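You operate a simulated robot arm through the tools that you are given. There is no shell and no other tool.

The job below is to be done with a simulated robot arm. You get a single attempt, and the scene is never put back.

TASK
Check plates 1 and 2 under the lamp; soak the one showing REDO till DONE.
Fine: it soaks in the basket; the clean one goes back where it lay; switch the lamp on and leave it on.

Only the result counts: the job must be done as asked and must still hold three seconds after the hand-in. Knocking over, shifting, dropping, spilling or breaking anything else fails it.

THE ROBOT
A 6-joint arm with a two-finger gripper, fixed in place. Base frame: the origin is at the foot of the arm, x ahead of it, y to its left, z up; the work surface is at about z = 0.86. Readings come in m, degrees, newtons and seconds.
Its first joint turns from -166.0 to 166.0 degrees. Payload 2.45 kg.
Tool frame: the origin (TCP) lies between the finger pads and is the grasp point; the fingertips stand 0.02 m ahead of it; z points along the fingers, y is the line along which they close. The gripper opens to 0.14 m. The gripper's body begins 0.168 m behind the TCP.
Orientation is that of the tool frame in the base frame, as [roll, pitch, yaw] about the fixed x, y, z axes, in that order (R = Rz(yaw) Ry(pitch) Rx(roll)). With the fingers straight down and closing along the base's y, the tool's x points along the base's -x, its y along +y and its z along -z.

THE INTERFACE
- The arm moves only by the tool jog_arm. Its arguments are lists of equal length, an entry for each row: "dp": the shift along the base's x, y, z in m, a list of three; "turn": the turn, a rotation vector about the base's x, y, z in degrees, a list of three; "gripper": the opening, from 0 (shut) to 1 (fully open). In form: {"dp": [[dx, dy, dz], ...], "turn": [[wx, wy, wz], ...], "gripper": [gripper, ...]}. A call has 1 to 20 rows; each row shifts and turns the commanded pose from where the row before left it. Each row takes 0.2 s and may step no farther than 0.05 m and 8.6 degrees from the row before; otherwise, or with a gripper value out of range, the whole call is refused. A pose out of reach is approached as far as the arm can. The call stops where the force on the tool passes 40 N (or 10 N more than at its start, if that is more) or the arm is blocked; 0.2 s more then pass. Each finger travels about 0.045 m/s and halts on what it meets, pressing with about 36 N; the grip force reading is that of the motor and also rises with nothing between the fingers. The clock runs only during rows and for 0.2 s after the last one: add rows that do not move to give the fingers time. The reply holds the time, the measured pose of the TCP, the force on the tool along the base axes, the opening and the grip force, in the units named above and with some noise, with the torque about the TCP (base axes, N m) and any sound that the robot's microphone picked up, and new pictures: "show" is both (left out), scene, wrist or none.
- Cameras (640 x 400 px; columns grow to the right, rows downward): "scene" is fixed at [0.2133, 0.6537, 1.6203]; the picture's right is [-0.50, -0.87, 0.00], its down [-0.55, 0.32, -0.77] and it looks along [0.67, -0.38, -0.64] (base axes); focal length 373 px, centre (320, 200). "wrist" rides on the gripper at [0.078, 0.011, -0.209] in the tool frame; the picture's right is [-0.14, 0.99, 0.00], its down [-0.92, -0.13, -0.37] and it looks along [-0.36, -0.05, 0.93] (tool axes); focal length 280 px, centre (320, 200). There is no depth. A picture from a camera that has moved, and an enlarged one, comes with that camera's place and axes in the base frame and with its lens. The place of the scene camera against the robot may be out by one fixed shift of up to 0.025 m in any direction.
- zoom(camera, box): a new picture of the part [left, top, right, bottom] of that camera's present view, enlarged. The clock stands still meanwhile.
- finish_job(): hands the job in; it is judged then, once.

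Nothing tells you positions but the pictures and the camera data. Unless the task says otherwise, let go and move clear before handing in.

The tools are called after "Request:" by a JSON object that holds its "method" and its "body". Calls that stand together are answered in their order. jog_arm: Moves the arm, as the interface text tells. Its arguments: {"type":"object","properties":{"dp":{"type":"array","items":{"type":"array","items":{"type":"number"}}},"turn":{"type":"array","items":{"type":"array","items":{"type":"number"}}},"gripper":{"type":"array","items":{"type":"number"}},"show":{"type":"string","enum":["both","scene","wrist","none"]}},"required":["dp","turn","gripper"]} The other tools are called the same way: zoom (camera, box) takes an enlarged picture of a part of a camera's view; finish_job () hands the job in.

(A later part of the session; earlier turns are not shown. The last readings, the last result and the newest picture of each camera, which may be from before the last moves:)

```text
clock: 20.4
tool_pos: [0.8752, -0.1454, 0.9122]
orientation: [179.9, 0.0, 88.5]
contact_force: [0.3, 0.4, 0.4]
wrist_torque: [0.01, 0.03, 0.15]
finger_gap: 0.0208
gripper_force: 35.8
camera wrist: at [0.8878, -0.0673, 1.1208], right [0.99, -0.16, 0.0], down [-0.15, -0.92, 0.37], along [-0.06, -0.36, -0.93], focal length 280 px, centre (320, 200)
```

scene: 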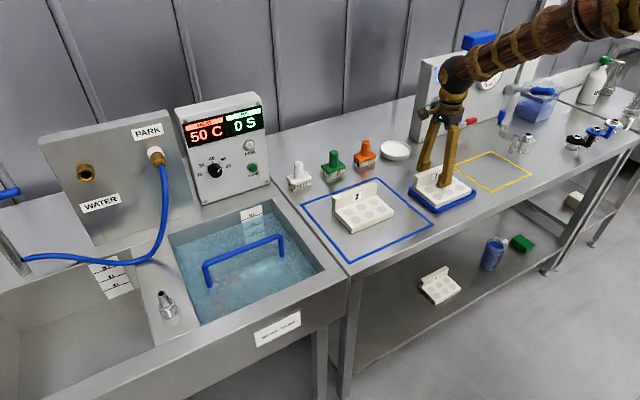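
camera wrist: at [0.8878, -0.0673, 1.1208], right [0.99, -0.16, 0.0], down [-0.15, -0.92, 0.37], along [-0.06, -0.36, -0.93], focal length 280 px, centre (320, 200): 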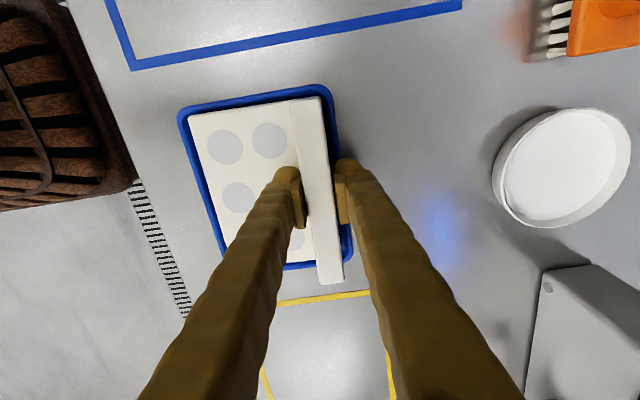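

Plate 1 is gripped with a gap of 0.0208 m. I'll lift it straight up.

Request:
{"method": "jog_arm", "body": {"dp": [[0, 0, 0.01], [0, 0, 0.02], [0, 0, 0.02], [0, 0, 0.02], [0, 0, 0.02], [0, 0, 0]], "turn": [[0, 0, 0], [0, 0, 0], [0, 0, 0], [0, 0, 0], [0, 0, 0], [0, 0, 0]], "gripper": [0, 0, 0, 0, 0, 0]}}

```text
clock: 21.8
tool_pos: [0.876, -0.1443, 1.002]
orientation: [-180.0, 0.0, 88.6]
contact_force: [-0.7, -0.5, -0.2]
wrist_torque: [-0.01, -0.01, 0.01]
finger_gap: 0.0
gripper_force: 29.1
camera wrist: at [0.888, -0.067, 1.2109], right [0.99, -0.16, 0.0], down [-0.15, -0.92, 0.37], along [-0.06, -0.36, -0.93], focal length 280 px, centre (320, 200)
```

scene: 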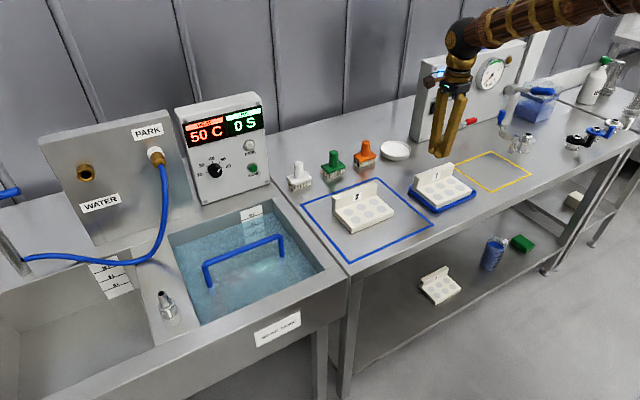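
wrist: 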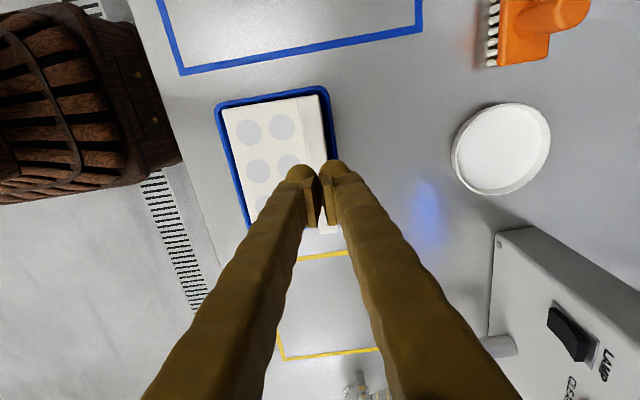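

The fingers slipped off the tab, and the plate looks to be still in its tray. I'll check that it hasn't moved and see how deep my grip really was.

Request:
{"method": "zoom", "body": {"camera": "scene", "box": [400, 150, 480, 220]}}

Request:
{"method": "zoom", "body": {"camera": "wrist", "box": [200, 60, 400, 240]}}

```text
5.71 times, centred on (440, 185) of scene
camera zoom: at [0.2133, 0.6537, 1.6203], right [-0.5, -0.87, 0.0], down [-0.55, 0.32, -0.77], along [0.67, -0.38, -0.64], focal length 2133 px, centre (-366, 286)
```

zoom: 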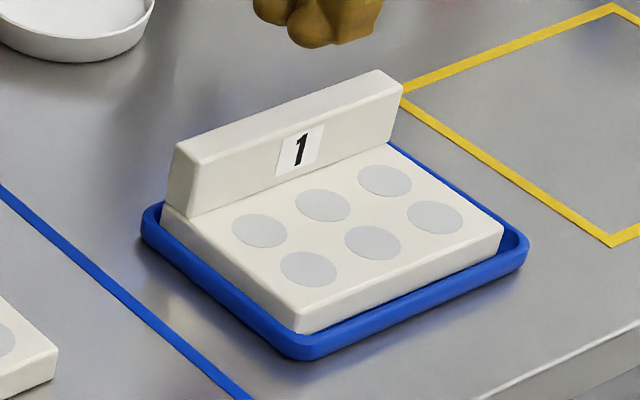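

```text
2.22 times, centred on (300, 150) of wrist
camera zoom: at [0.888, -0.067, 1.2109], right [0.99, -0.16, 0.0], down [-0.15, -0.92, 0.37], along [-0.06, -0.36, -0.93], focal length 623 px, centre (364, 311)
```

zoom: 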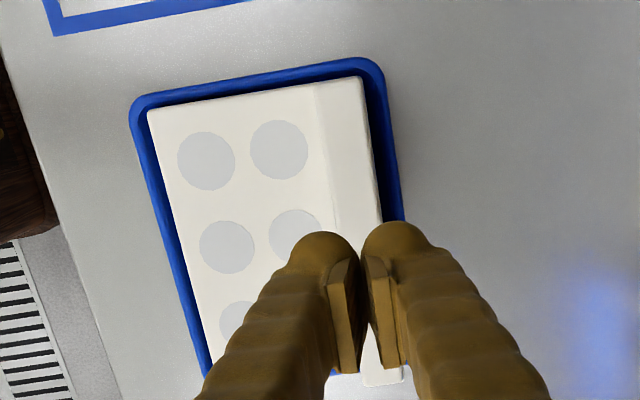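

The plate moved only about 1 mm. My grip was probably too high on the tab, so I'll open, go back down deeper with small checked steps, and grip again.

Request:
{"method": "jog_arm", "body": {"dp": [[0, 0, 0], [0, 0, 0], [0, 0, 0], [0, 0, -0.02], [0, 0, -0.02], [0, 0, -0.02], [0, 0, -0.02], [0, 0, -0.008], [0, 0, -0.003], [0, 0, -0.002], [0, 0, -0.002], [0, 0, 0]], "turn": [[0, 0, 0], [0, 0, 0], [0, 0, 0], [0, 0, 0], [0, 0, 0], [0, 0, 0], [0, 0, 0], [0, 0, 0], [0, 0, 0], [0, 0, 0], [0, 0, 0], [0, 0, 0]], "gripper": [0.4, 0.4, 0.4, 0.4, 0.4, 0.4, 0.4, 0.4, 0.4, 0.4, 0.4, 0.4]}}

Request:
{"method": "zoom", "body": {"camera": "scene", "box": [400, 130, 480, 220]}}

```text
clock: 24.4
tool_pos: [0.8777, -0.1422, 0.907]
orientation: [-179.9, 0.0, 88.6]
contact_force: [0.4, 1.2, 0.3]
wrist_torque: [0.0, 0.02, 0.0]
finger_gap: 0.0561
gripper_force: 0.0
camera wrist: at [0.8887, -0.0669, 1.1158], right [0.99, -0.16, 0.0], down [-0.15, -0.92, 0.37], along [-0.06, -0.36, -0.93], focal length 280 px, centre (320, 200)
```

scene: 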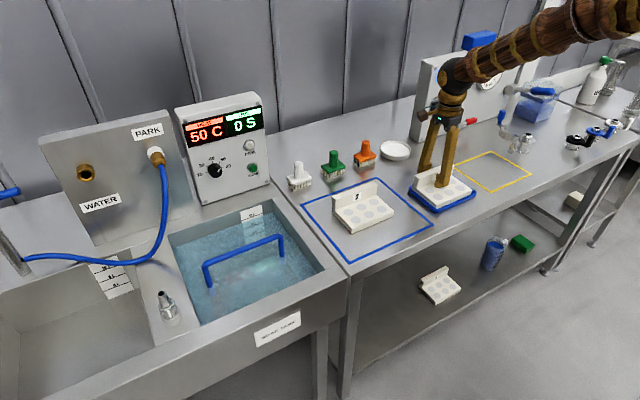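
wrist: 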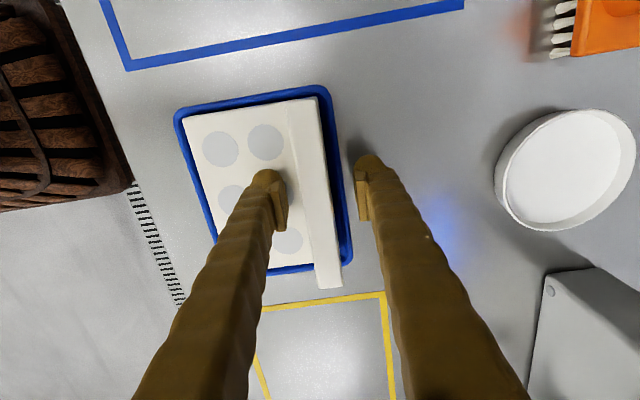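

```text
4.44 times, centred on (440, 175) of scene
camera zoom: at [0.2133, 0.6537, 1.6203], right [-0.5, -0.87, 0.0], down [-0.55, 0.32, -0.77], along [0.67, -0.38, -0.64], focal length 1659 px, centre (-213, 311)
```

zoom: 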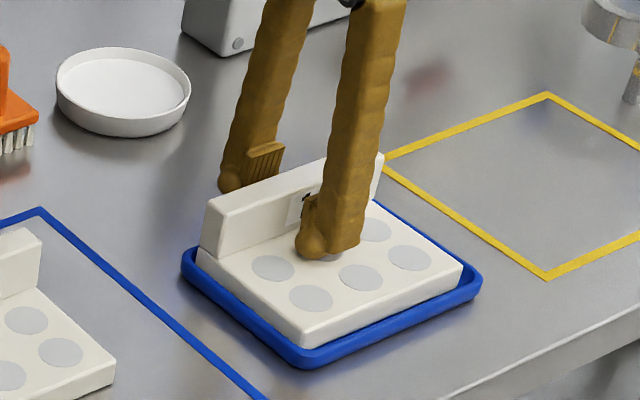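

There's no contact yet, so there's room to go deeper. I'll go down 3 mm more, close, then lift 3 mm slowly while watching the force.

Request:
{"method": "jog_arm", "body": {"dp": [[0, 0, -0.0015], [0, 0, -0.0015], [0, 0, 0], [0, 0, 0], [0, 0, 0], [0, 0, 0], [0, 0, 0], [0, 0, 0], [0, 0, 0], [0, 0, 0]], "turn": [[0, 0, 0], [0, 0, 0], [0, 0, 0], [0, 0, 0], [0, 0, 0], [0, 0, 0], [0, 0, 0], [0, 0, 0], [0, 0, 0], [0, 0, 0]], "gripper": [0.4, 0.4, 0.4, 0, 0, 0, 0, 0, 0, 0], "show": "wrist"}}

Request:
{"method": "jog_arm", "body": {"dp": [[0, 0, 0.003]], "turn": [[0, 0, 0]], "gripper": [0], "show": "none"}}

Request:
{"method": "jog_arm", "body": {"dp": [[0, 0, 0.003]], "turn": [[0, 0, 0]], "gripper": [0], "show": "scene"}}

Request:
{"method": "zoom", "body": {"camera": "scene", "box": [400, 130, 480, 220]}}

```text
clock: 25.5
tool_pos: [0.8776, -0.1452, 0.9071]
orientation: [179.8, 0.0, 88.6]
contact_force: [-0.9, 0.5, 22.1]
wrist_torque: [-0.03, 0.86, 0.0]
finger_gap: 0.0261
gripper_force: 9.1
stopped in row 5: the force on the tool passed its limit at 45 N (the readings are from after the stop); the commanded pose is now the measured one
camera wrist: at [0.8885, -0.067, 1.1155], right [0.99, -0.16, 0.0], down [-0.15, -0.92, 0.37], along [-0.06, -0.36, -0.93], focal length 280 px, centre (320, 200)
```

wrist: 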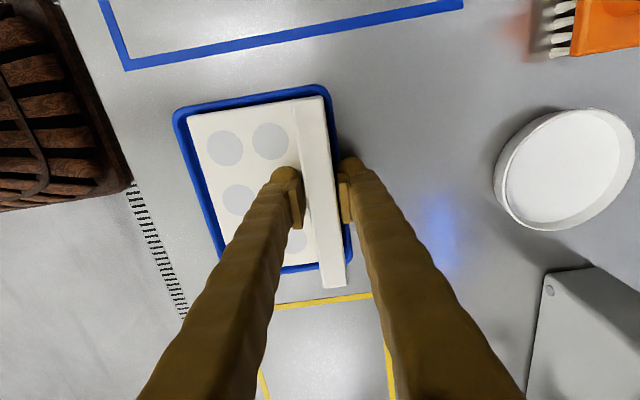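

```text
clock: 25.9
tool_pos: [0.875, -0.1443, 0.9081]
orientation: [-179.9, 0.0, 88.6]
contact_force: [-0.6, -0.1, -0.2]
wrist_torque: [-0.03, -0.13, -0.01]
finger_gap: 0.0211
gripper_force: 33.6
```

```text
clock: 26.3
tool_pos: [0.8745, -0.1451, 0.9116]
orientation: [-179.8, 0.0, 88.6]
contact_force: [0.0, -0.3, -3.5]
wrist_torque: [-0.02, -0.11, 0.01]
finger_gap: 0.0211
gripper_force: 36.0
```

scene: 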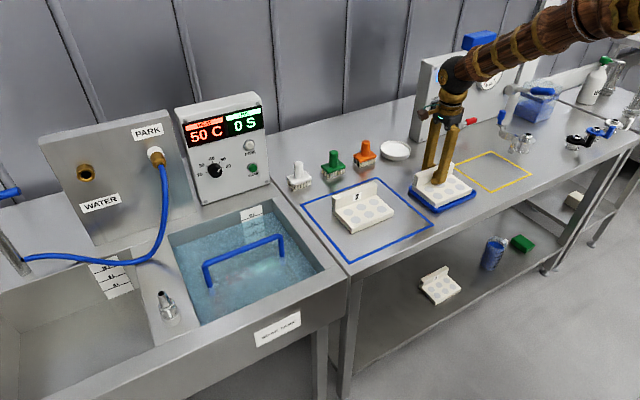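

```text
4.44 times, centred on (440, 175) of scene
camera zoom: at [0.2133, 0.6537, 1.6203], right [-0.5, -0.87, 0.0], down [-0.55, 0.32, -0.77], along [0.67, -0.38, -0.64], focal length 1659 px, centre (-213, 311)
```

zoom: 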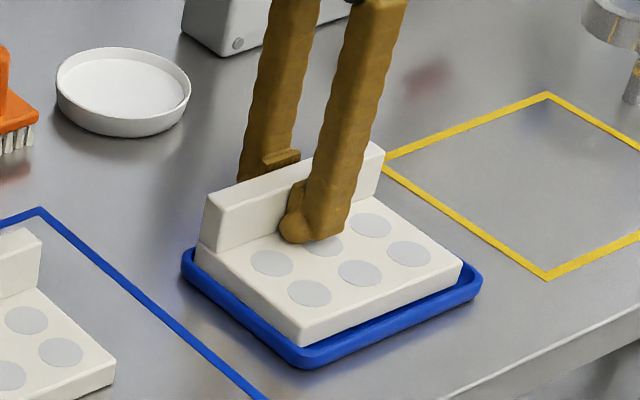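

The fingertips did touch the plate top, so the grip is now at full depth, and a load of about 3.5 N is showing. I'll keep lifting slowly and check that the plate follows.

Request:
{"method": "jog_arm", "body": {"dp": [[0, 0, 0.003], [0, 0, 0.003], [0, 0, 0]], "turn": [[0, 0, 0], [0, 0, 0], [0, 0, 0]], "gripper": [0, 0, 0], "show": "none"}}

Request:
{"method": "zoom", "body": {"camera": "scene", "box": [400, 130, 480, 220]}}

Request:
{"method": "zoom", "body": {"camera": "wrist", "box": [160, 60, 400, 300]}}

```text
clock: 27.1
tool_pos: [0.8757, -0.1447, 0.9175]
orientation: [-179.8, 0.0, 88.6]
contact_force: [0.2, -0.4, -3.8]
wrist_torque: [-0.01, -0.12, 0.0]
finger_gap: 0.0208
gripper_force: 35.7
```

```text
4.44 times, centred on (440, 175) of scene
camera zoom: at [0.2133, 0.6537, 1.6203], right [-0.5, -0.87, 0.0], down [-0.55, 0.32, -0.77], along [0.67, -0.38, -0.64], focal length 1659 px, centre (-213, 311)
```

zoom: 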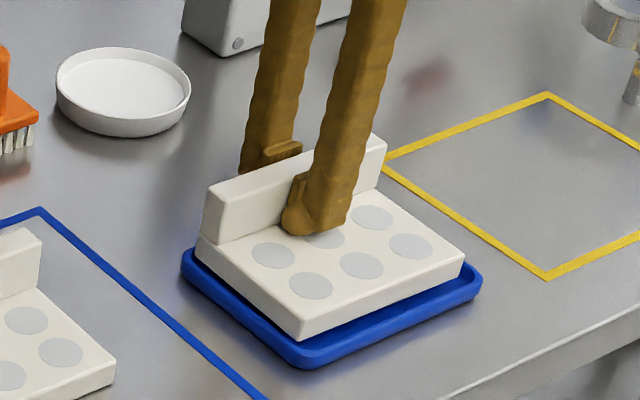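

```text
1.67 times, centred on (280, 180) of wrist
camera zoom: at [0.8882, -0.067, 1.1259], right [0.99, -0.16, 0.0], down [-0.15, -0.92, 0.37], along [-0.06, -0.36, -0.93], focal length 467 px, centre (387, 233)
```

zoom: 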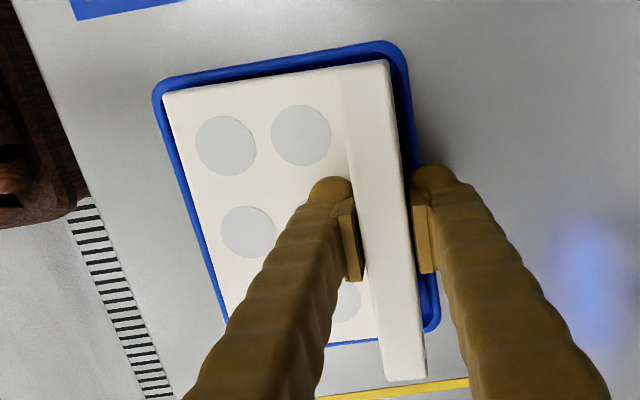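

The plate is rising with the gripper, about 3.8 N of load. I'll lift more at the same gentle pace.

Request:
{"method": "jog_arm", "body": {"dp": [[0, 0, 0.004], [0, 0, 0.006], [0, 0, 0.008], [0, 0, 0.008], [0, 0, 0.008], [0, 0, 0.006], [0, 0, 0]], "turn": [[0, 0, 0], [0, 0, 0], [0, 0, 0], [0, 0, 0], [0, 0, 0], [0, 0, 0], [0, 0, 0]], "gripper": [0, 0, 0, 0, 0, 0, 0]}}

Request:
{"method": "zoom", "body": {"camera": "scene", "box": [400, 110, 500, 220]}}

```text
clock: 28.7
tool_pos: [0.8757, -0.1438, 0.9585]
orientation: [-179.8, 0.0, 88.6]
contact_force: [-0.2, 0.8, -3.4]
wrist_torque: [0.0, -0.11, -0.04]
finger_gap: 0.0209
gripper_force: 35.9
camera wrist: at [0.8886, -0.066, 1.1666], right [0.99, -0.16, 0.0], down [-0.15, -0.92, 0.37], along [-0.06, -0.36, -0.93], focal length 280 px, centre (320, 200)
```

scene: 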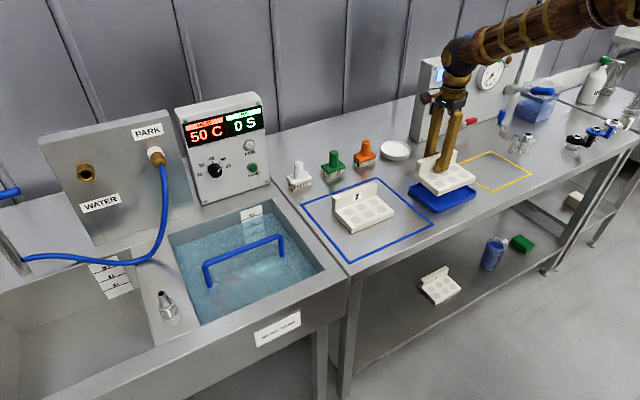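
wrist: 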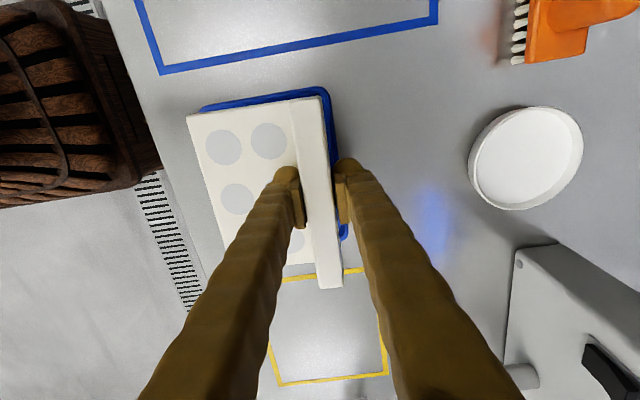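

```text
3.64 times, centred on (450, 165) of scene
camera zoom: at [0.2133, 0.6537, 1.6203], right [-0.5, -0.87, 0.0], down [-0.55, 0.32, -0.77], along [0.67, -0.38, -0.64], focal length 1357 px, centre (-153, 327)
```

zoom: 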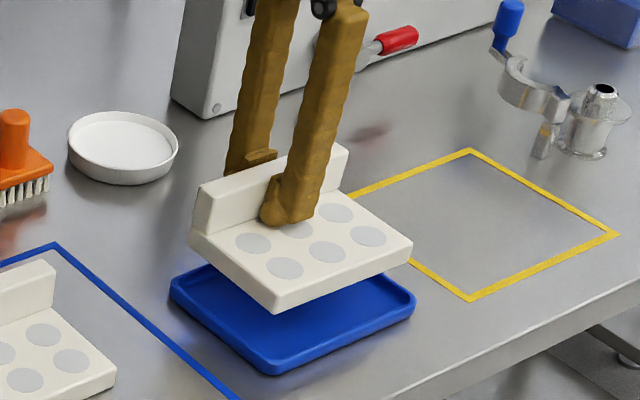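

The grip is firm and the plate is level. I'll carry plate 1 over to the centre of the yellow square at a gentle speed.

Request:
{"method": "jog_arm", "body": {"dp": [[0, -0.008, 0], [0.001, -0.016, 0], [0.001, -0.022, 0], [0.001, -0.024, 0], [0.001, -0.024, 0], [0.001, -0.024, 0], [0.001, -0.024, 0], [0.001, -0.024, 0], [0.001, -0.024, 0], [0.001, -0.022, 0], [0.001, -0.016, 0], [0, -0.012, 0], [0, -0.004, 0], [0, 0, 0]], "turn": [[0, 0, 0], [0, 0, 0], [0, 0, 0], [0, 0, 0], [0, 0, 0], [0, 0, 0], [0, 0, 0], [0, 0, 0], [0, 0, 0], [0, 0, 0], [0, 0, 0], [0, 0, 0], [0, 0, 0], [0, 0, 0]], "gripper": [0, 0, 0, 0, 0, 0, 0, 0, 0, 0, 0, 0, 0, 0]}}

Request:
{"method": "zoom", "body": {"camera": "scene", "box": [420, 60, 560, 200]}}

Request:
{"method": "zoom", "body": {"camera": "wrist", "box": [160, 60, 460, 360]}}

```text
clock: 31.7
tool_pos: [0.885, -0.3883, 0.957]
orientation: [-179.9, 0.0, 88.6]
contact_force: [0.9, -0.6, -3.2]
wrist_torque: [-0.02, -0.12, -0.02]
finger_gap: 0.0206
gripper_force: 36.0
camera wrist: at [0.899, -0.3103, 1.1658], right [0.99, -0.16, 0.0], down [-0.15, -0.92, 0.37], along [-0.06, -0.36, -0.93], focal length 280 px, centre (320, 200)
```

scene: 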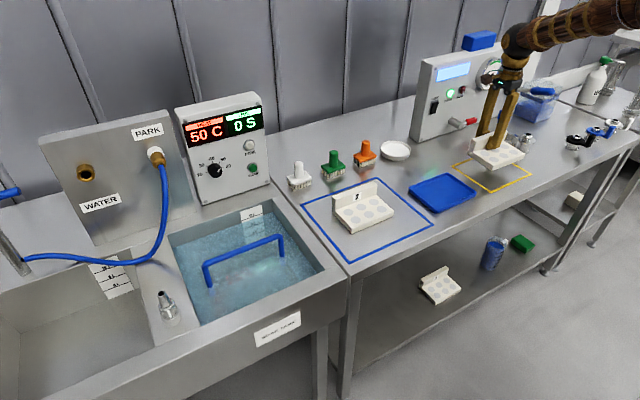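
wrist: 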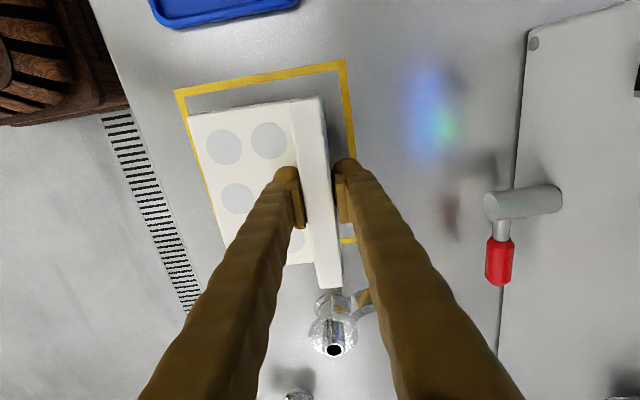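

```text
2.86 times, centred on (490, 130) of scene
camera zoom: at [0.2133, 0.6537, 1.6203], right [-0.5, -0.87, 0.0], down [-0.55, 0.32, -0.77], along [0.67, -0.38, -0.64], focal length 1066 px, centre (-166, 400)
```

zoom: 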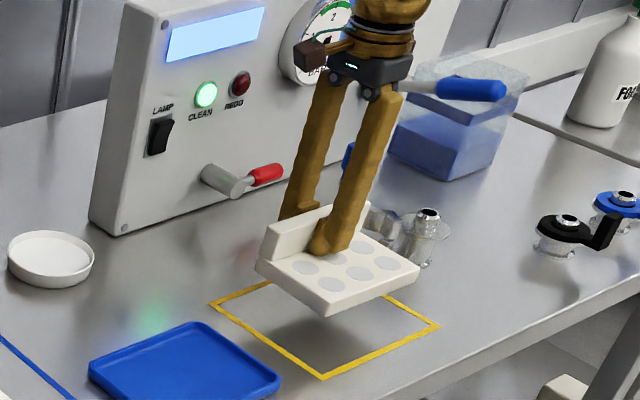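

```text
1.33 times, centred on (310, 210) of wrist
camera zoom: at [0.899, -0.3103, 1.1658], right [0.99, -0.16, 0.0], down [-0.15, -0.92, 0.37], along [-0.06, -0.36, -0.93], focal length 374 px, centre (333, 187)
```

zoom: 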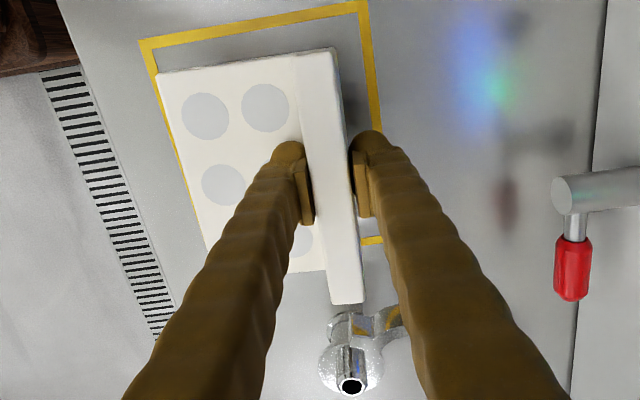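

The green CLEAN light came on with plate 1 held over the yellow square. I'll hold it there a little to make sure the reading is stable.

Request:
{"method": "jog_arm", "body": {"dp": [[0, 0, -0.01], [0, 0, -0.01], [0, 0, 0], [0, 0, 0], [0, 0, 0], [0, 0, 0], [0, 0, 0], [0, 0, 0], [0, 0, 0], [0, 0, 0]], "turn": [[0, 0, 0], [0, 0, 0], [0, 0, 0], [0, 0, 0], [0, 0, 0], [0, 0, 0], [0, 0, 0], [0, 0, 0], [0, 0, 0], [0, 0, 0]], "gripper": [0, 0, 0, 0, 0, 0, 0, 0, 0, 0]}}

Request:
{"method": "zoom", "body": {"camera": "scene", "box": [420, 60, 560, 200]}}

```text
clock: 33.9
tool_pos: [0.8871, -0.3903, 0.9368]
orientation: [-179.9, 0.0, 88.5]
contact_force: [0.1, -0.3, -3.5]
wrist_torque: [0.0, -0.1, -0.01]
finger_gap: 0.0211
gripper_force: 35.9
camera wrist: at [0.8991, -0.3114, 1.1453], right [0.99, -0.16, 0.0], down [-0.15, -0.92, 0.37], along [-0.06, -0.36, -0.93], focal length 280 px, centre (320, 200)
```

scene: 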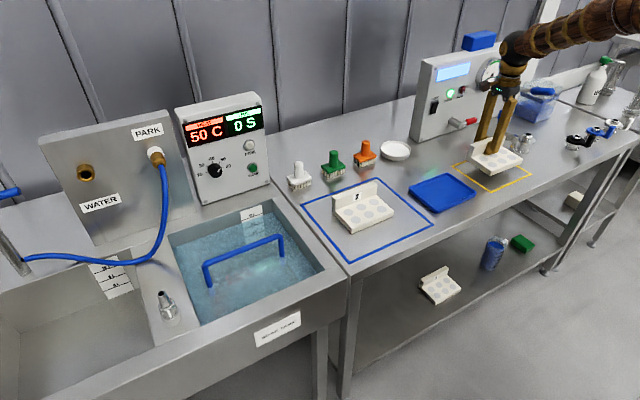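
wrist: 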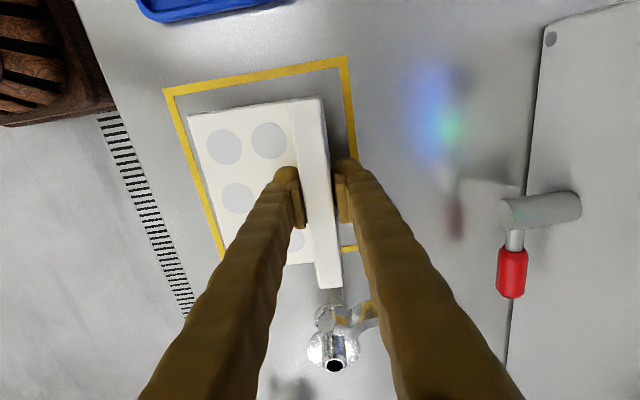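

```text
2.86 times, centred on (490, 130) of scene
camera zoom: at [0.2133, 0.6537, 1.6203], right [-0.5, -0.87, 0.0], down [-0.55, 0.32, -0.77], along [0.67, -0.38, -0.64], focal length 1066 px, centre (-166, 400)
```

zoom: 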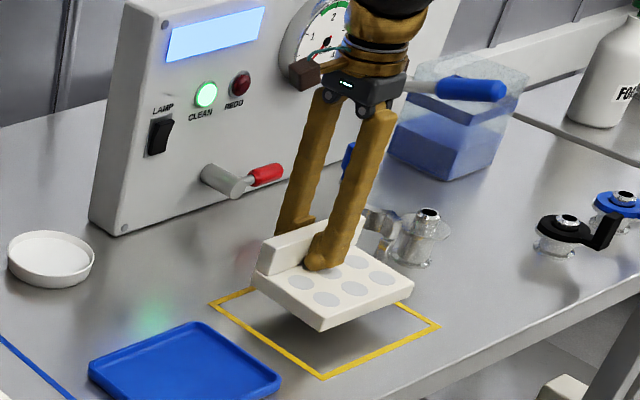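

CLEAN stays on, so plate 1 is the clean one and goes back to its tray. I'll retrace the path exactly and stop about 10 mm above the resting height.

Request:
{"method": "jog_arm", "body": {"dp": [[0, 0, 0.01], [0, 0, 0.01], [0, 0.008, 0], [-0.001, 0.016, 0], [-0.001, 0.022, 0], [-0.001, 0.024, 0], [-0.001, 0.024, 0], [-0.001, 0.024, 0], [-0.001, 0.024, 0], [-0.001, 0.024, 0], [-0.001, 0.024, 0], [-0.001, 0.022, 0], [-0.001, 0.016, 0], [0, 0.012, 0], [0, 0.004, 0], [0, 0, -0.01], [0, 0, -0.01], [0, 0, -0.01], [0, 0, -0.008], [0, 0, 0]], "turn": [[0, 0, 0], [0, 0, 0], [0, 0, 0], [0, 0, 0], [0, 0, 0], [0, 0, 0], [0, 0, 0], [0, 0, 0], [0, 0, 0], [0, 0, 0], [0, 0, 0], [0, 0, 0], [0, 0, 0], [0, 0, 0], [0, 0, 0], [0, 0, 0], [0, 0, 0], [0, 0, 0], [0, 0, 0], [0, 0, 0]], "gripper": [0, 0, 0, 0, 0, 0, 0, 0, 0, 0, 0, 0, 0, 0, 0, 0, 0, 0, 0, 0]}}

Request:
{"method": "zoom", "body": {"camera": "scene", "box": [400, 130, 480, 220]}}

Request:
{"method": "zoom", "body": {"camera": "wrist", "box": [160, 60, 400, 300]}}

```text
clock: 38.1
tool_pos: [0.8762, -0.1448, 0.9188]
orientation: [-179.9, 0.0, 88.6]
contact_force: [0.5, 0.8, -2.9]
wrist_torque: [-0.01, -0.14, -0.02]
finger_gap: 0.0211
gripper_force: 36.2
camera wrist: at [0.8875, -0.0672, 1.1287], right [0.99, -0.16, 0.0], down [-0.15, -0.92, 0.37], along [-0.06, -0.36, -0.93], focal length 280 px, centre (320, 200)
```

scene: 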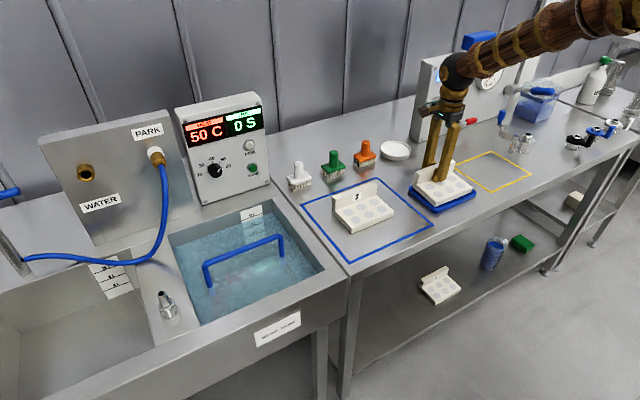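
wrist: 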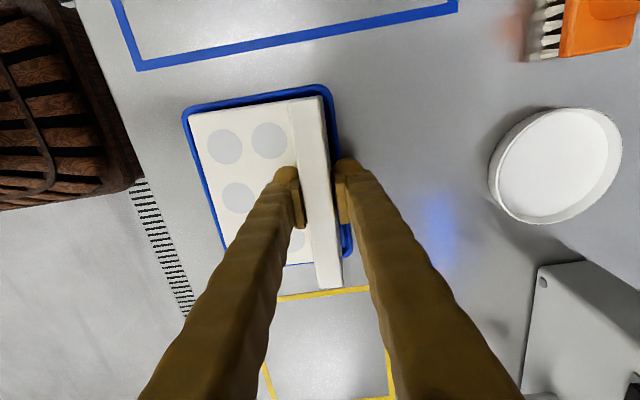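

```text
4.44 times, centred on (440, 175) of scene
camera zoom: at [0.2133, 0.6537, 1.6203], right [-0.5, -0.87, 0.0], down [-0.55, 0.32, -0.77], along [0.67, -0.38, -0.64], focal length 1659 px, centre (-213, 311)
```

zoom: 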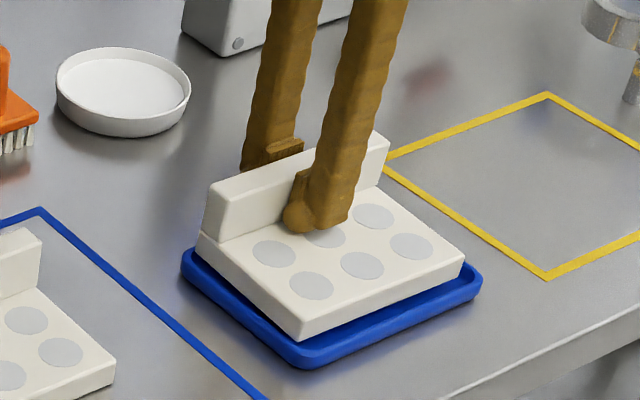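

```text
1.67 times, centred on (280, 180) of wrist
camera zoom: at [0.8875, -0.0672, 1.1287], right [0.99, -0.16, 0.0], down [-0.15, -0.92, 0.37], along [-0.06, -0.36, -0.93], focal length 467 px, centre (387, 233)
```

zoom: 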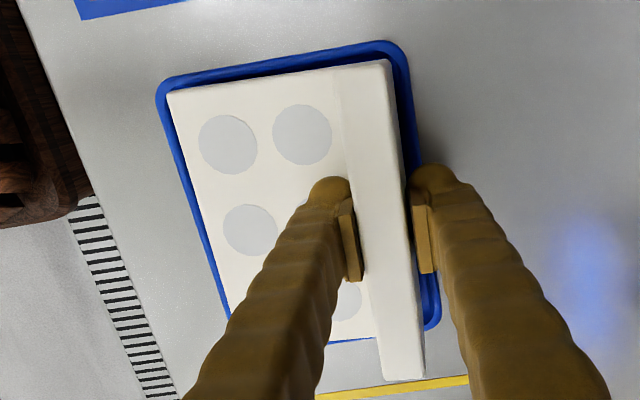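

The plate lines up with the tray exactly as it did before. I'll lower it gently until the tray takes the weight.

Request:
{"method": "jog_arm", "body": {"dp": [[0, 0, -0.003], [0, 0, -0.003], [0, 0, -0.002], [0, 0, 0]], "turn": [[0, 0, 0], [0, 0, 0], [0, 0, 0], [0, 0, 0]], "gripper": [0, 0, 0, 0], "show": "none"}}

Request:
{"method": "jog_arm", "body": {"dp": [[0, 0, -0.001], [0, 0, -0.001], [0, 0, 0]], "turn": [[0, 0, 0], [0, 0, 0], [0, 0, 0]], "gripper": [0, 0, 0], "show": "scene"}}

```text
clock: 39.1
tool_pos: [0.8755, -0.1442, 0.9119]
orientation: [-180.0, 0.0, 88.6]
contact_force: [0.5, -0.3, -3.0]
wrist_torque: [-0.04, -0.14, 0.0]
finger_gap: 0.021
gripper_force: 36.2
```

```text
clock: 39.9
tool_pos: [0.8763, -0.1438, 0.9089]
orientation: [-180.0, 0.0, 88.6]
contact_force: [1.7, -2.0, -1.6]
wrist_torque: [-0.06, 0.06, 0.09]
finger_gap: 0.0208
gripper_force: 35.9
```

scene: 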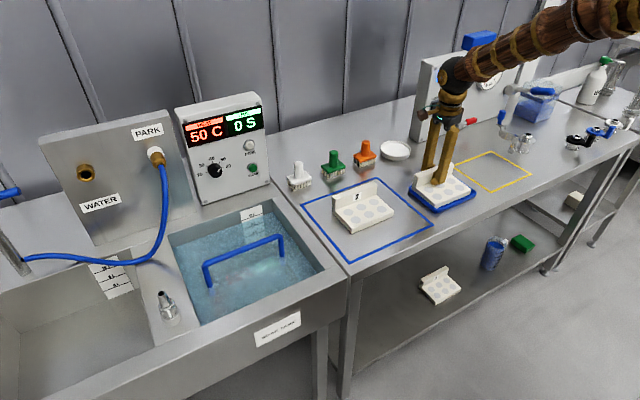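

The tray is starting to take the weight. I'll go down one more millimetre, then open and rise clear.

Request:
{"method": "jog_arm", "body": {"dp": [[0, 0, -0.001], [0, 0, 0], [0, 0, 0], [0, 0, 0], [0, 0, 0]], "turn": [[0, 0, 0], [0, 0, 0], [0, 0, 0], [0, 0, 0], [0, 0, 0]], "gripper": [0, 0, 0.4, 0.4, 0.4], "show": "none"}}

Request:
{"method": "jog_arm", "body": {"dp": [[0, 0, 0.005], [0, 0, 0.02], [0, 0, 0.03], [0, 0, 0.04], [0, 0, 0]], "turn": [[0, 0, 0], [0, 0, 0], [0, 0, 0], [0, 0, 0], [0, 0, 0]], "gripper": [0.4, 0.4, 0.4, 0.4, 0.4]}}

Request:
{"method": "zoom", "body": {"camera": "scene", "box": [400, 150, 480, 220]}}

```text
clock: 41.1
tool_pos: [0.876, -0.1437, 0.9084]
orientation: [180.0, 0.0, 88.6]
contact_force: [0.5, 0.5, 0.0]
wrist_torque: [-0.02, 0.0, -0.01]
finger_gap: 0.0561
gripper_force: 0.0
```

```text
clock: 42.3
tool_pos: [0.875, -0.1447, 1.0047]
orientation: [-180.0, -0.1, 88.6]
contact_force: [0.4, -0.4, 0.0]
wrist_torque: [0.0, 0.02, 0.02]
finger_gap: 0.056
gripper_force: 0.0
camera wrist: at [0.8886, -0.066, 1.2129], right [0.99, -0.16, 0.0], down [-0.15, -0.92, 0.37], along [-0.06, -0.36, -0.93], focal length 280 px, centre (320, 200)
```

scene: 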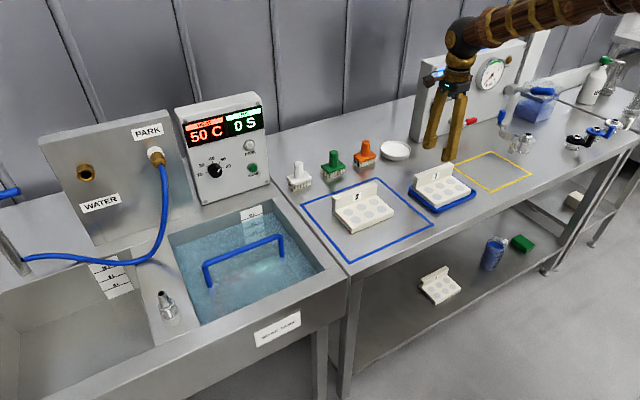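
wrist: 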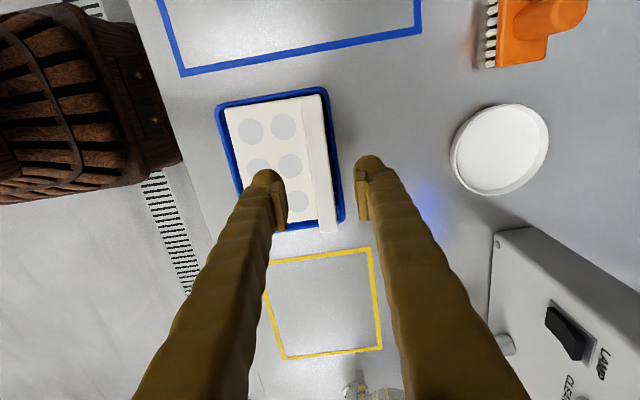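

```text
5.71 times, centred on (440, 185) of scene
camera zoom: at [0.2133, 0.6537, 1.6203], right [-0.5, -0.87, 0.0], down [-0.55, 0.32, -0.77], along [0.67, -0.38, -0.64], focal length 2133 px, centre (-366, 286)
```

zoom: 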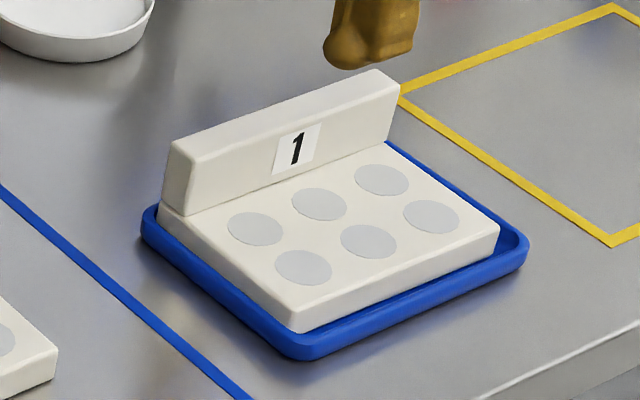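

Plate 1 is back where it lay, to within about a millimetre. Next I'll move above plate 2, whose tab is near (0.918,0.127), with the yaw squared up.

Request:
{"method": "jog_arm", "body": {"dp": [[0.004, 0.027, 0.003], [0.004, 0.027, 0.003], [0.004, 0.027, 0.003], [0.004, 0.027, 0.003], [0.004, 0.027, 0.003], [0.004, 0.027, 0.003], [0.004, 0.027, 0.003], [0.004, 0.027, 0.002], [0.005, 0.027, 0.002], [0.005, 0.0275, 0], [0, 0, 0]], "turn": [[0, 0, 0.14], [0, 0, 0.14], [0, 0, 0.14], [0, 0, 0.14], [0, 0, 0.14], [0, 0, 0.14], [0, 0, 0.14], [0, 0, 0.14], [0, 0, 0.14], [0, 0, 0.14], [0, 0, 0]], "gripper": [0.5, 0.5, 0.5, 0.5, 0.5, 0.5, 0.5, 0.5, 0.5, 0.5, 0.5]}}

Request:
{"method": "zoom", "body": {"camera": "wrist", "box": [180, 40, 420, 280]}}

```text
clock: 44.7
tool_pos: [0.9181, 0.1269, 1.0287]
orientation: [180.0, 0.0, 90.0]
contact_force: [-0.3, 0.1, 0.0]
wrist_torque: [-0.01, -0.02, 0.01]
finger_gap: 0.07
gripper_force: 0.1
camera wrist: at [0.9275, 0.2051, 1.2375], right [0.99, -0.14, 0.0], down [-0.13, -0.92, 0.37], along [-0.05, -0.36, -0.93], focal length 280 px, centre (320, 200)
```

scene: 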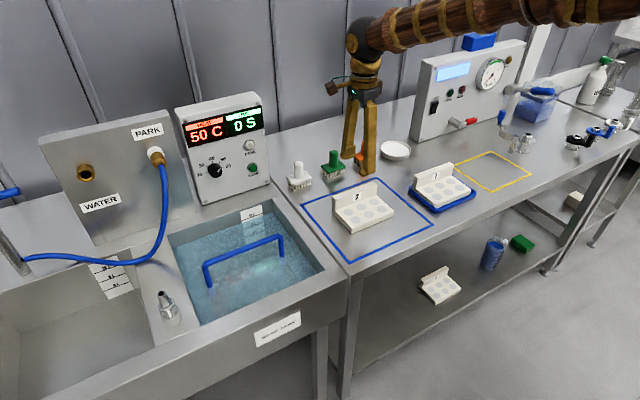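
wrist: 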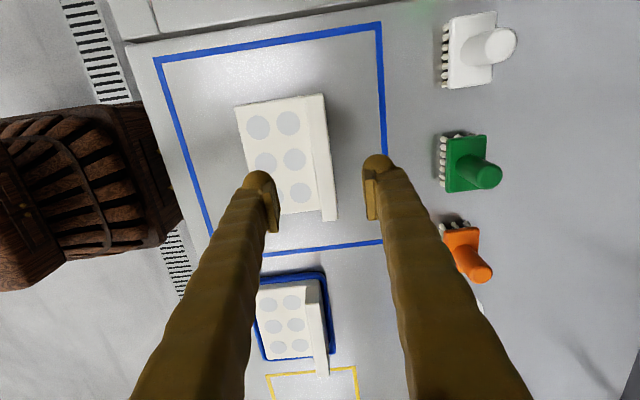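

```text
1.67 times, centred on (300, 160) of wrist
camera zoom: at [0.9275, 0.2051, 1.2375], right [0.99, -0.14, 0.0], down [-0.13, -0.92, 0.37], along [-0.05, -0.36, -0.93], focal length 467 px, centre (353, 267)
```

zoom: 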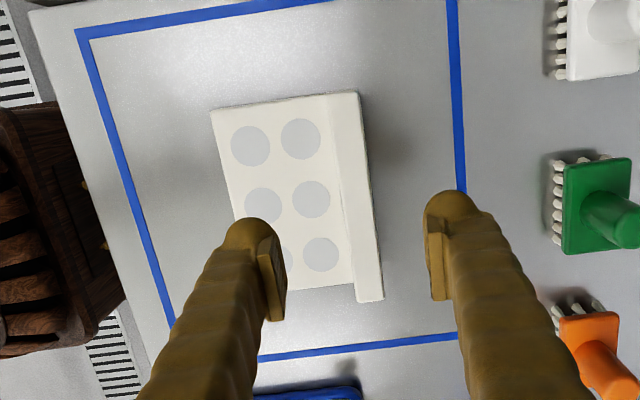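

Plate 2's tab centre refines to (0.920,0.127) with no noticeable rotation. I'll descend to just above the plate top.

Request:
{"method": "jog_arm", "body": {"dp": [[0.002, 0, -0.02], [0, 0, -0.02], [0, 0, -0.02], [0, 0, -0.02], [0, 0, -0.02], [0, 0, -0.012], [0, 0, -0.006], [0, 0, -0.003], [0, 0, -0.002], [0, 0, 0]], "turn": [[0, 0, 0], [0, 0, 0], [0, 0, 0], [0, 0, 0], [0, 0, 0], [0, 0, 0], [0, 0, 0], [0, 0, 0], [0, 0, 0], [0, 0, 0]], "gripper": [0.4, 0.4, 0.4, 0.4, 0.4, 0.4, 0.4, 0.4, 0.4, 0.4]}}

Request:
{"method": "zoom", "body": {"camera": "scene", "box": [320, 150, 410, 240]}}

```text
clock: 46.9
tool_pos: [0.9192, 0.1256, 0.9058]
orientation: [180.0, -0.1, 90.0]
contact_force: [-0.6, -0.1, 0.2]
wrist_torque: [-0.03, 0.02, -0.01]
finger_gap: 0.0559
gripper_force: 0.0
camera wrist: at [0.9299, 0.2039, 1.1149], right [0.99, -0.14, 0.0], down [-0.13, -0.92, 0.37], along [-0.05, -0.36, -0.93], focal length 280 px, centre (320, 200)
```

scene: 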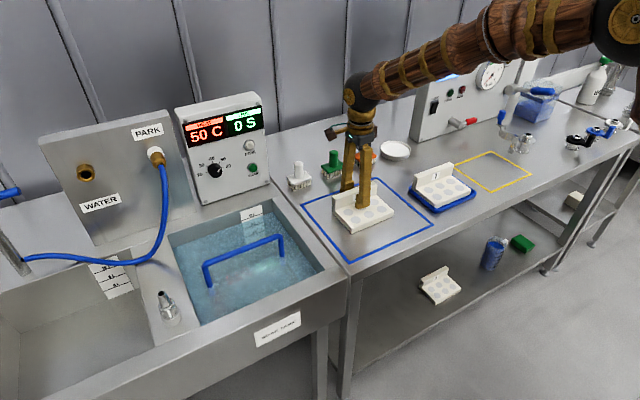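
wrist: 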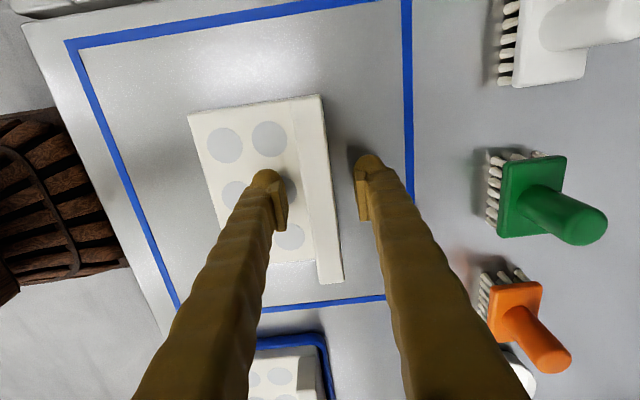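

```text
4.44 times, centred on (365, 195) of scene
camera zoom: at [0.2133, 0.6537, 1.6203], right [-0.5, -0.87, 0.0], down [-0.55, 0.32, -0.77], along [0.67, -0.38, -0.64], focal length 1659 px, centre (120, 222)
```

zoom: 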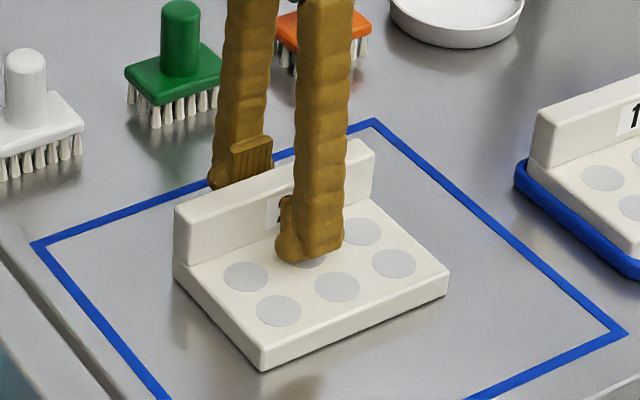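

Request:
{"method": "jog_arm", "body": {"dp": [[0, 0, -0.001], [0, 0, 0], [0, 0, 0], [0, 0, 0], [0, 0, 0], [0, 0, 0], [0, 0, 0]], "turn": [[0, 0, 0], [0, 0, 0], [0, 0, 0], [0, 0, 0], [0, 0, 0], [0, 0, 0], [0, 0, 0]], "gripper": [0.4, 0, 0, 0, 0, 0, 0], "show": "wrist"}}

```text
clock: 48.5
tool_pos: [0.9197, 0.1261, 0.906]
orientation: [-179.9, 0.1, 90.0]
contact_force: [0.0, -0.4, 0.6]
wrist_torque: [0.03, -0.01, 0.06]
finger_gap: 0.0209
gripper_force: 36.1
camera wrist: at [0.9301, 0.204, 1.1141], right [0.99, -0.14, 0.0], down [-0.13, -0.92, 0.37], along [-0.05, -0.36, -0.93], focal length 280 px, centre (320, 200)
```

wrist: 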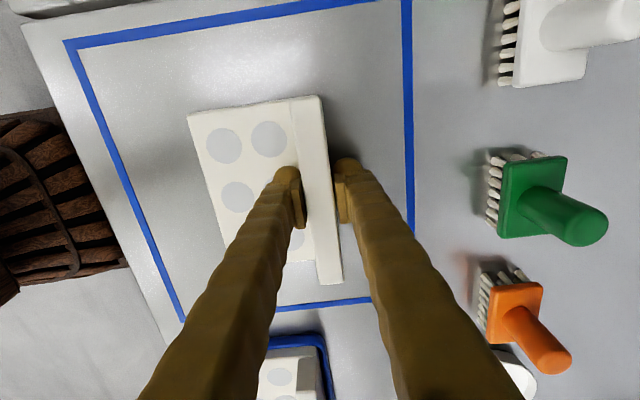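

Plate 2 is gripped with a gap of 0.0209 m. Lifting slowly.

Request:
{"method": "jog_arm", "body": {"dp": [[0, 0, 0.002], [0, 0, 0.003], [0, 0, 0.003], [0, 0, 0.003], [0, 0, 0]], "turn": [[0, 0, 0], [0, 0, 0], [0, 0, 0], [0, 0, 0], [0, 0, 0]], "gripper": [0, 0, 0, 0, 0], "show": "none"}}

Request:
{"method": "zoom", "body": {"camera": "scene", "box": [320, 150, 410, 240]}}

```text
clock: 49.7
tool_pos: [0.9198, 0.1267, 0.9148]
orientation: [180.0, 0.1, 89.9]
contact_force: [-0.7, 0.3, -2.8]
wrist_torque: [0.0, -0.08, 0.02]
finger_gap: 0.0206
gripper_force: 35.8
```

```text
4.44 times, centred on (365, 195) of scene
camera zoom: at [0.2133, 0.6537, 1.6203], right [-0.5, -0.87, 0.0], down [-0.55, 0.32, -0.77], along [0.67, -0.38, -0.64], focal length 1659 px, centre (120, 222)
```

zoom: 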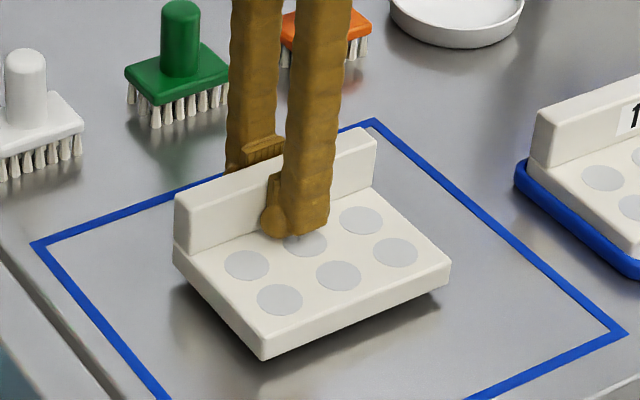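

Plate 2 is airborne. I'll lift it well above plate 1 before carrying it to the lamp.

Request:
{"method": "jog_arm", "body": {"dp": [[0, 0, 0.004], [0, 0, 0.007], [0, 0, 0.01], [0, 0, 0.012], [0, 0, 0.012], [0, 0, 0.012], [0, 0, 0.012], [0, 0, 0.012], [0, 0, 0.01], [0, 0, 0.006], [0, 0, 0.003], [0, 0, 0]], "turn": [[0, 0, 0], [0, 0, 0], [0, 0, 0], [0, 0, 0], [0, 0, 0], [0, 0, 0], [0, 0, 0], [0, 0, 0], [0, 0, 0], [0, 0, 0], [0, 0, 0], [0, 0, 0]], "gripper": [0, 0, 0, 0, 0, 0, 0, 0, 0, 0, 0, 0], "show": "scene"}}

Request:
{"method": "jog_arm", "body": {"dp": [[-0.001, -0.01, 0], [-0.002, -0.02, 0], [-0.002, -0.028, 0], [-0.002, -0.03, 0], [-0.002, -0.03, 0], [-0.002, -0.03, 0], [-0.002, -0.03, 0], [-0.002, -0.03, 0], [-0.002, -0.03, 0], [-0.002, -0.03, 0], [-0.002, -0.03, 0], [-0.002, -0.03, 0], [-0.002, -0.03, 0], [-0.002, -0.03, 0], [-0.002, -0.03, 0], [-0.002, -0.03, 0], [-0.002, -0.028, 0], [-0.001, -0.022, 0], [0, -0.012, 0], [0, -0.005, 0]], "turn": [[0, 0, 0], [0, 0, 0], [0, 0, 0], [0, 0, 0], [0, 0, 0], [0, 0, 0], [0, 0, 0], [0, 0, 0], [0, 0, 0], [0, 0, 0], [0, 0, 0], [0, 0, 0], [0, 0, 0], [0, 0, 0], [0, 0, 0], [0, 0, 0], [0, 0, 0], [0, 0, 0], [0, 0, 0], [0, 0, 0]], "gripper": [0, 0, 0, 0, 0, 0, 0, 0, 0, 0, 0, 0, 0, 0, 0, 0, 0, 0, 0, 0]}}

Request:
{"method": "zoom", "body": {"camera": "scene", "box": [420, 60, 560, 200]}}

```text
clock: 52.3
tool_pos: [0.9192, 0.1255, 1.0147]
orientation: [-179.9, 0.0, 89.9]
contact_force: [-0.2, -0.3, -2.3]
wrist_torque: [-0.02, -0.09, 0.01]
finger_gap: 0.0209
gripper_force: 35.5
```

scene: 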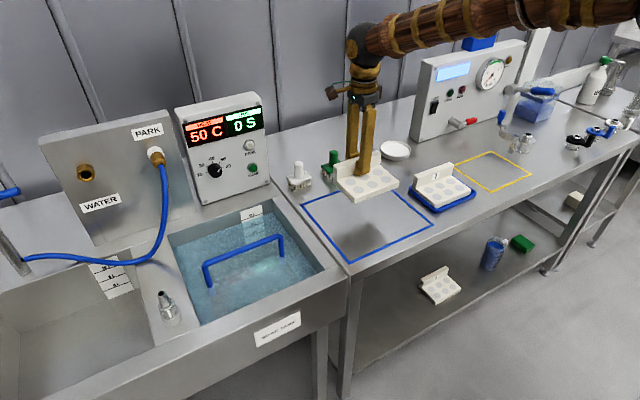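

```text
clock: 56.5
tool_pos: [0.886, -0.3885, 1.0156]
orientation: [-180.0, 0.0, 89.9]
contact_force: [1.3, -0.4, -2.8]
wrist_torque: [0.01, -0.12, 0.0]
finger_gap: 0.0207
gripper_force: 35.8
camera wrist: at [0.8964, -0.3112, 1.2243], right [0.99, -0.14, 0.0], down [-0.13, -0.92, 0.37], along [-0.05, -0.36, -0.93], focal length 280 px, centre (320, 200)
```

scene: 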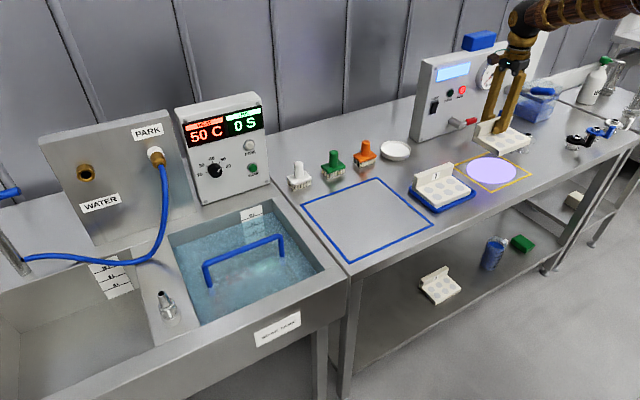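
wrist: 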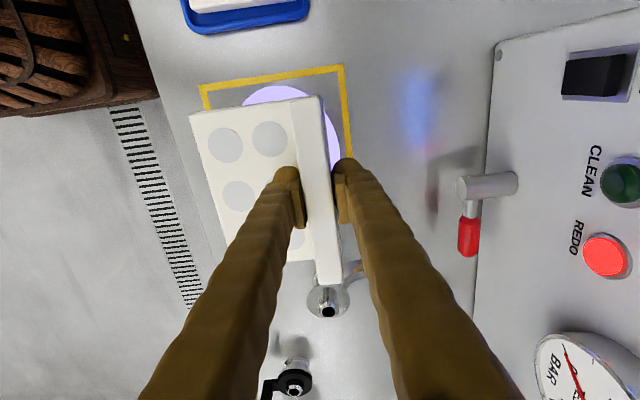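

```text
2.86 times, centred on (490, 130) of scene
camera zoom: at [0.2133, 0.6537, 1.6203], right [-0.5, -0.87, 0.0], down [-0.55, 0.32, -0.77], along [0.67, -0.38, -0.64], focal length 1066 px, centre (-166, 400)
```

zoom: 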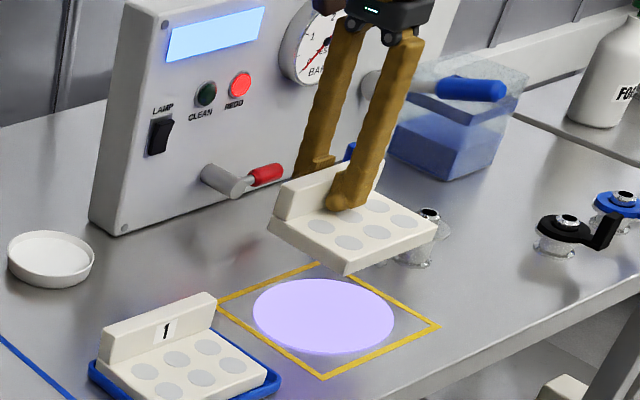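

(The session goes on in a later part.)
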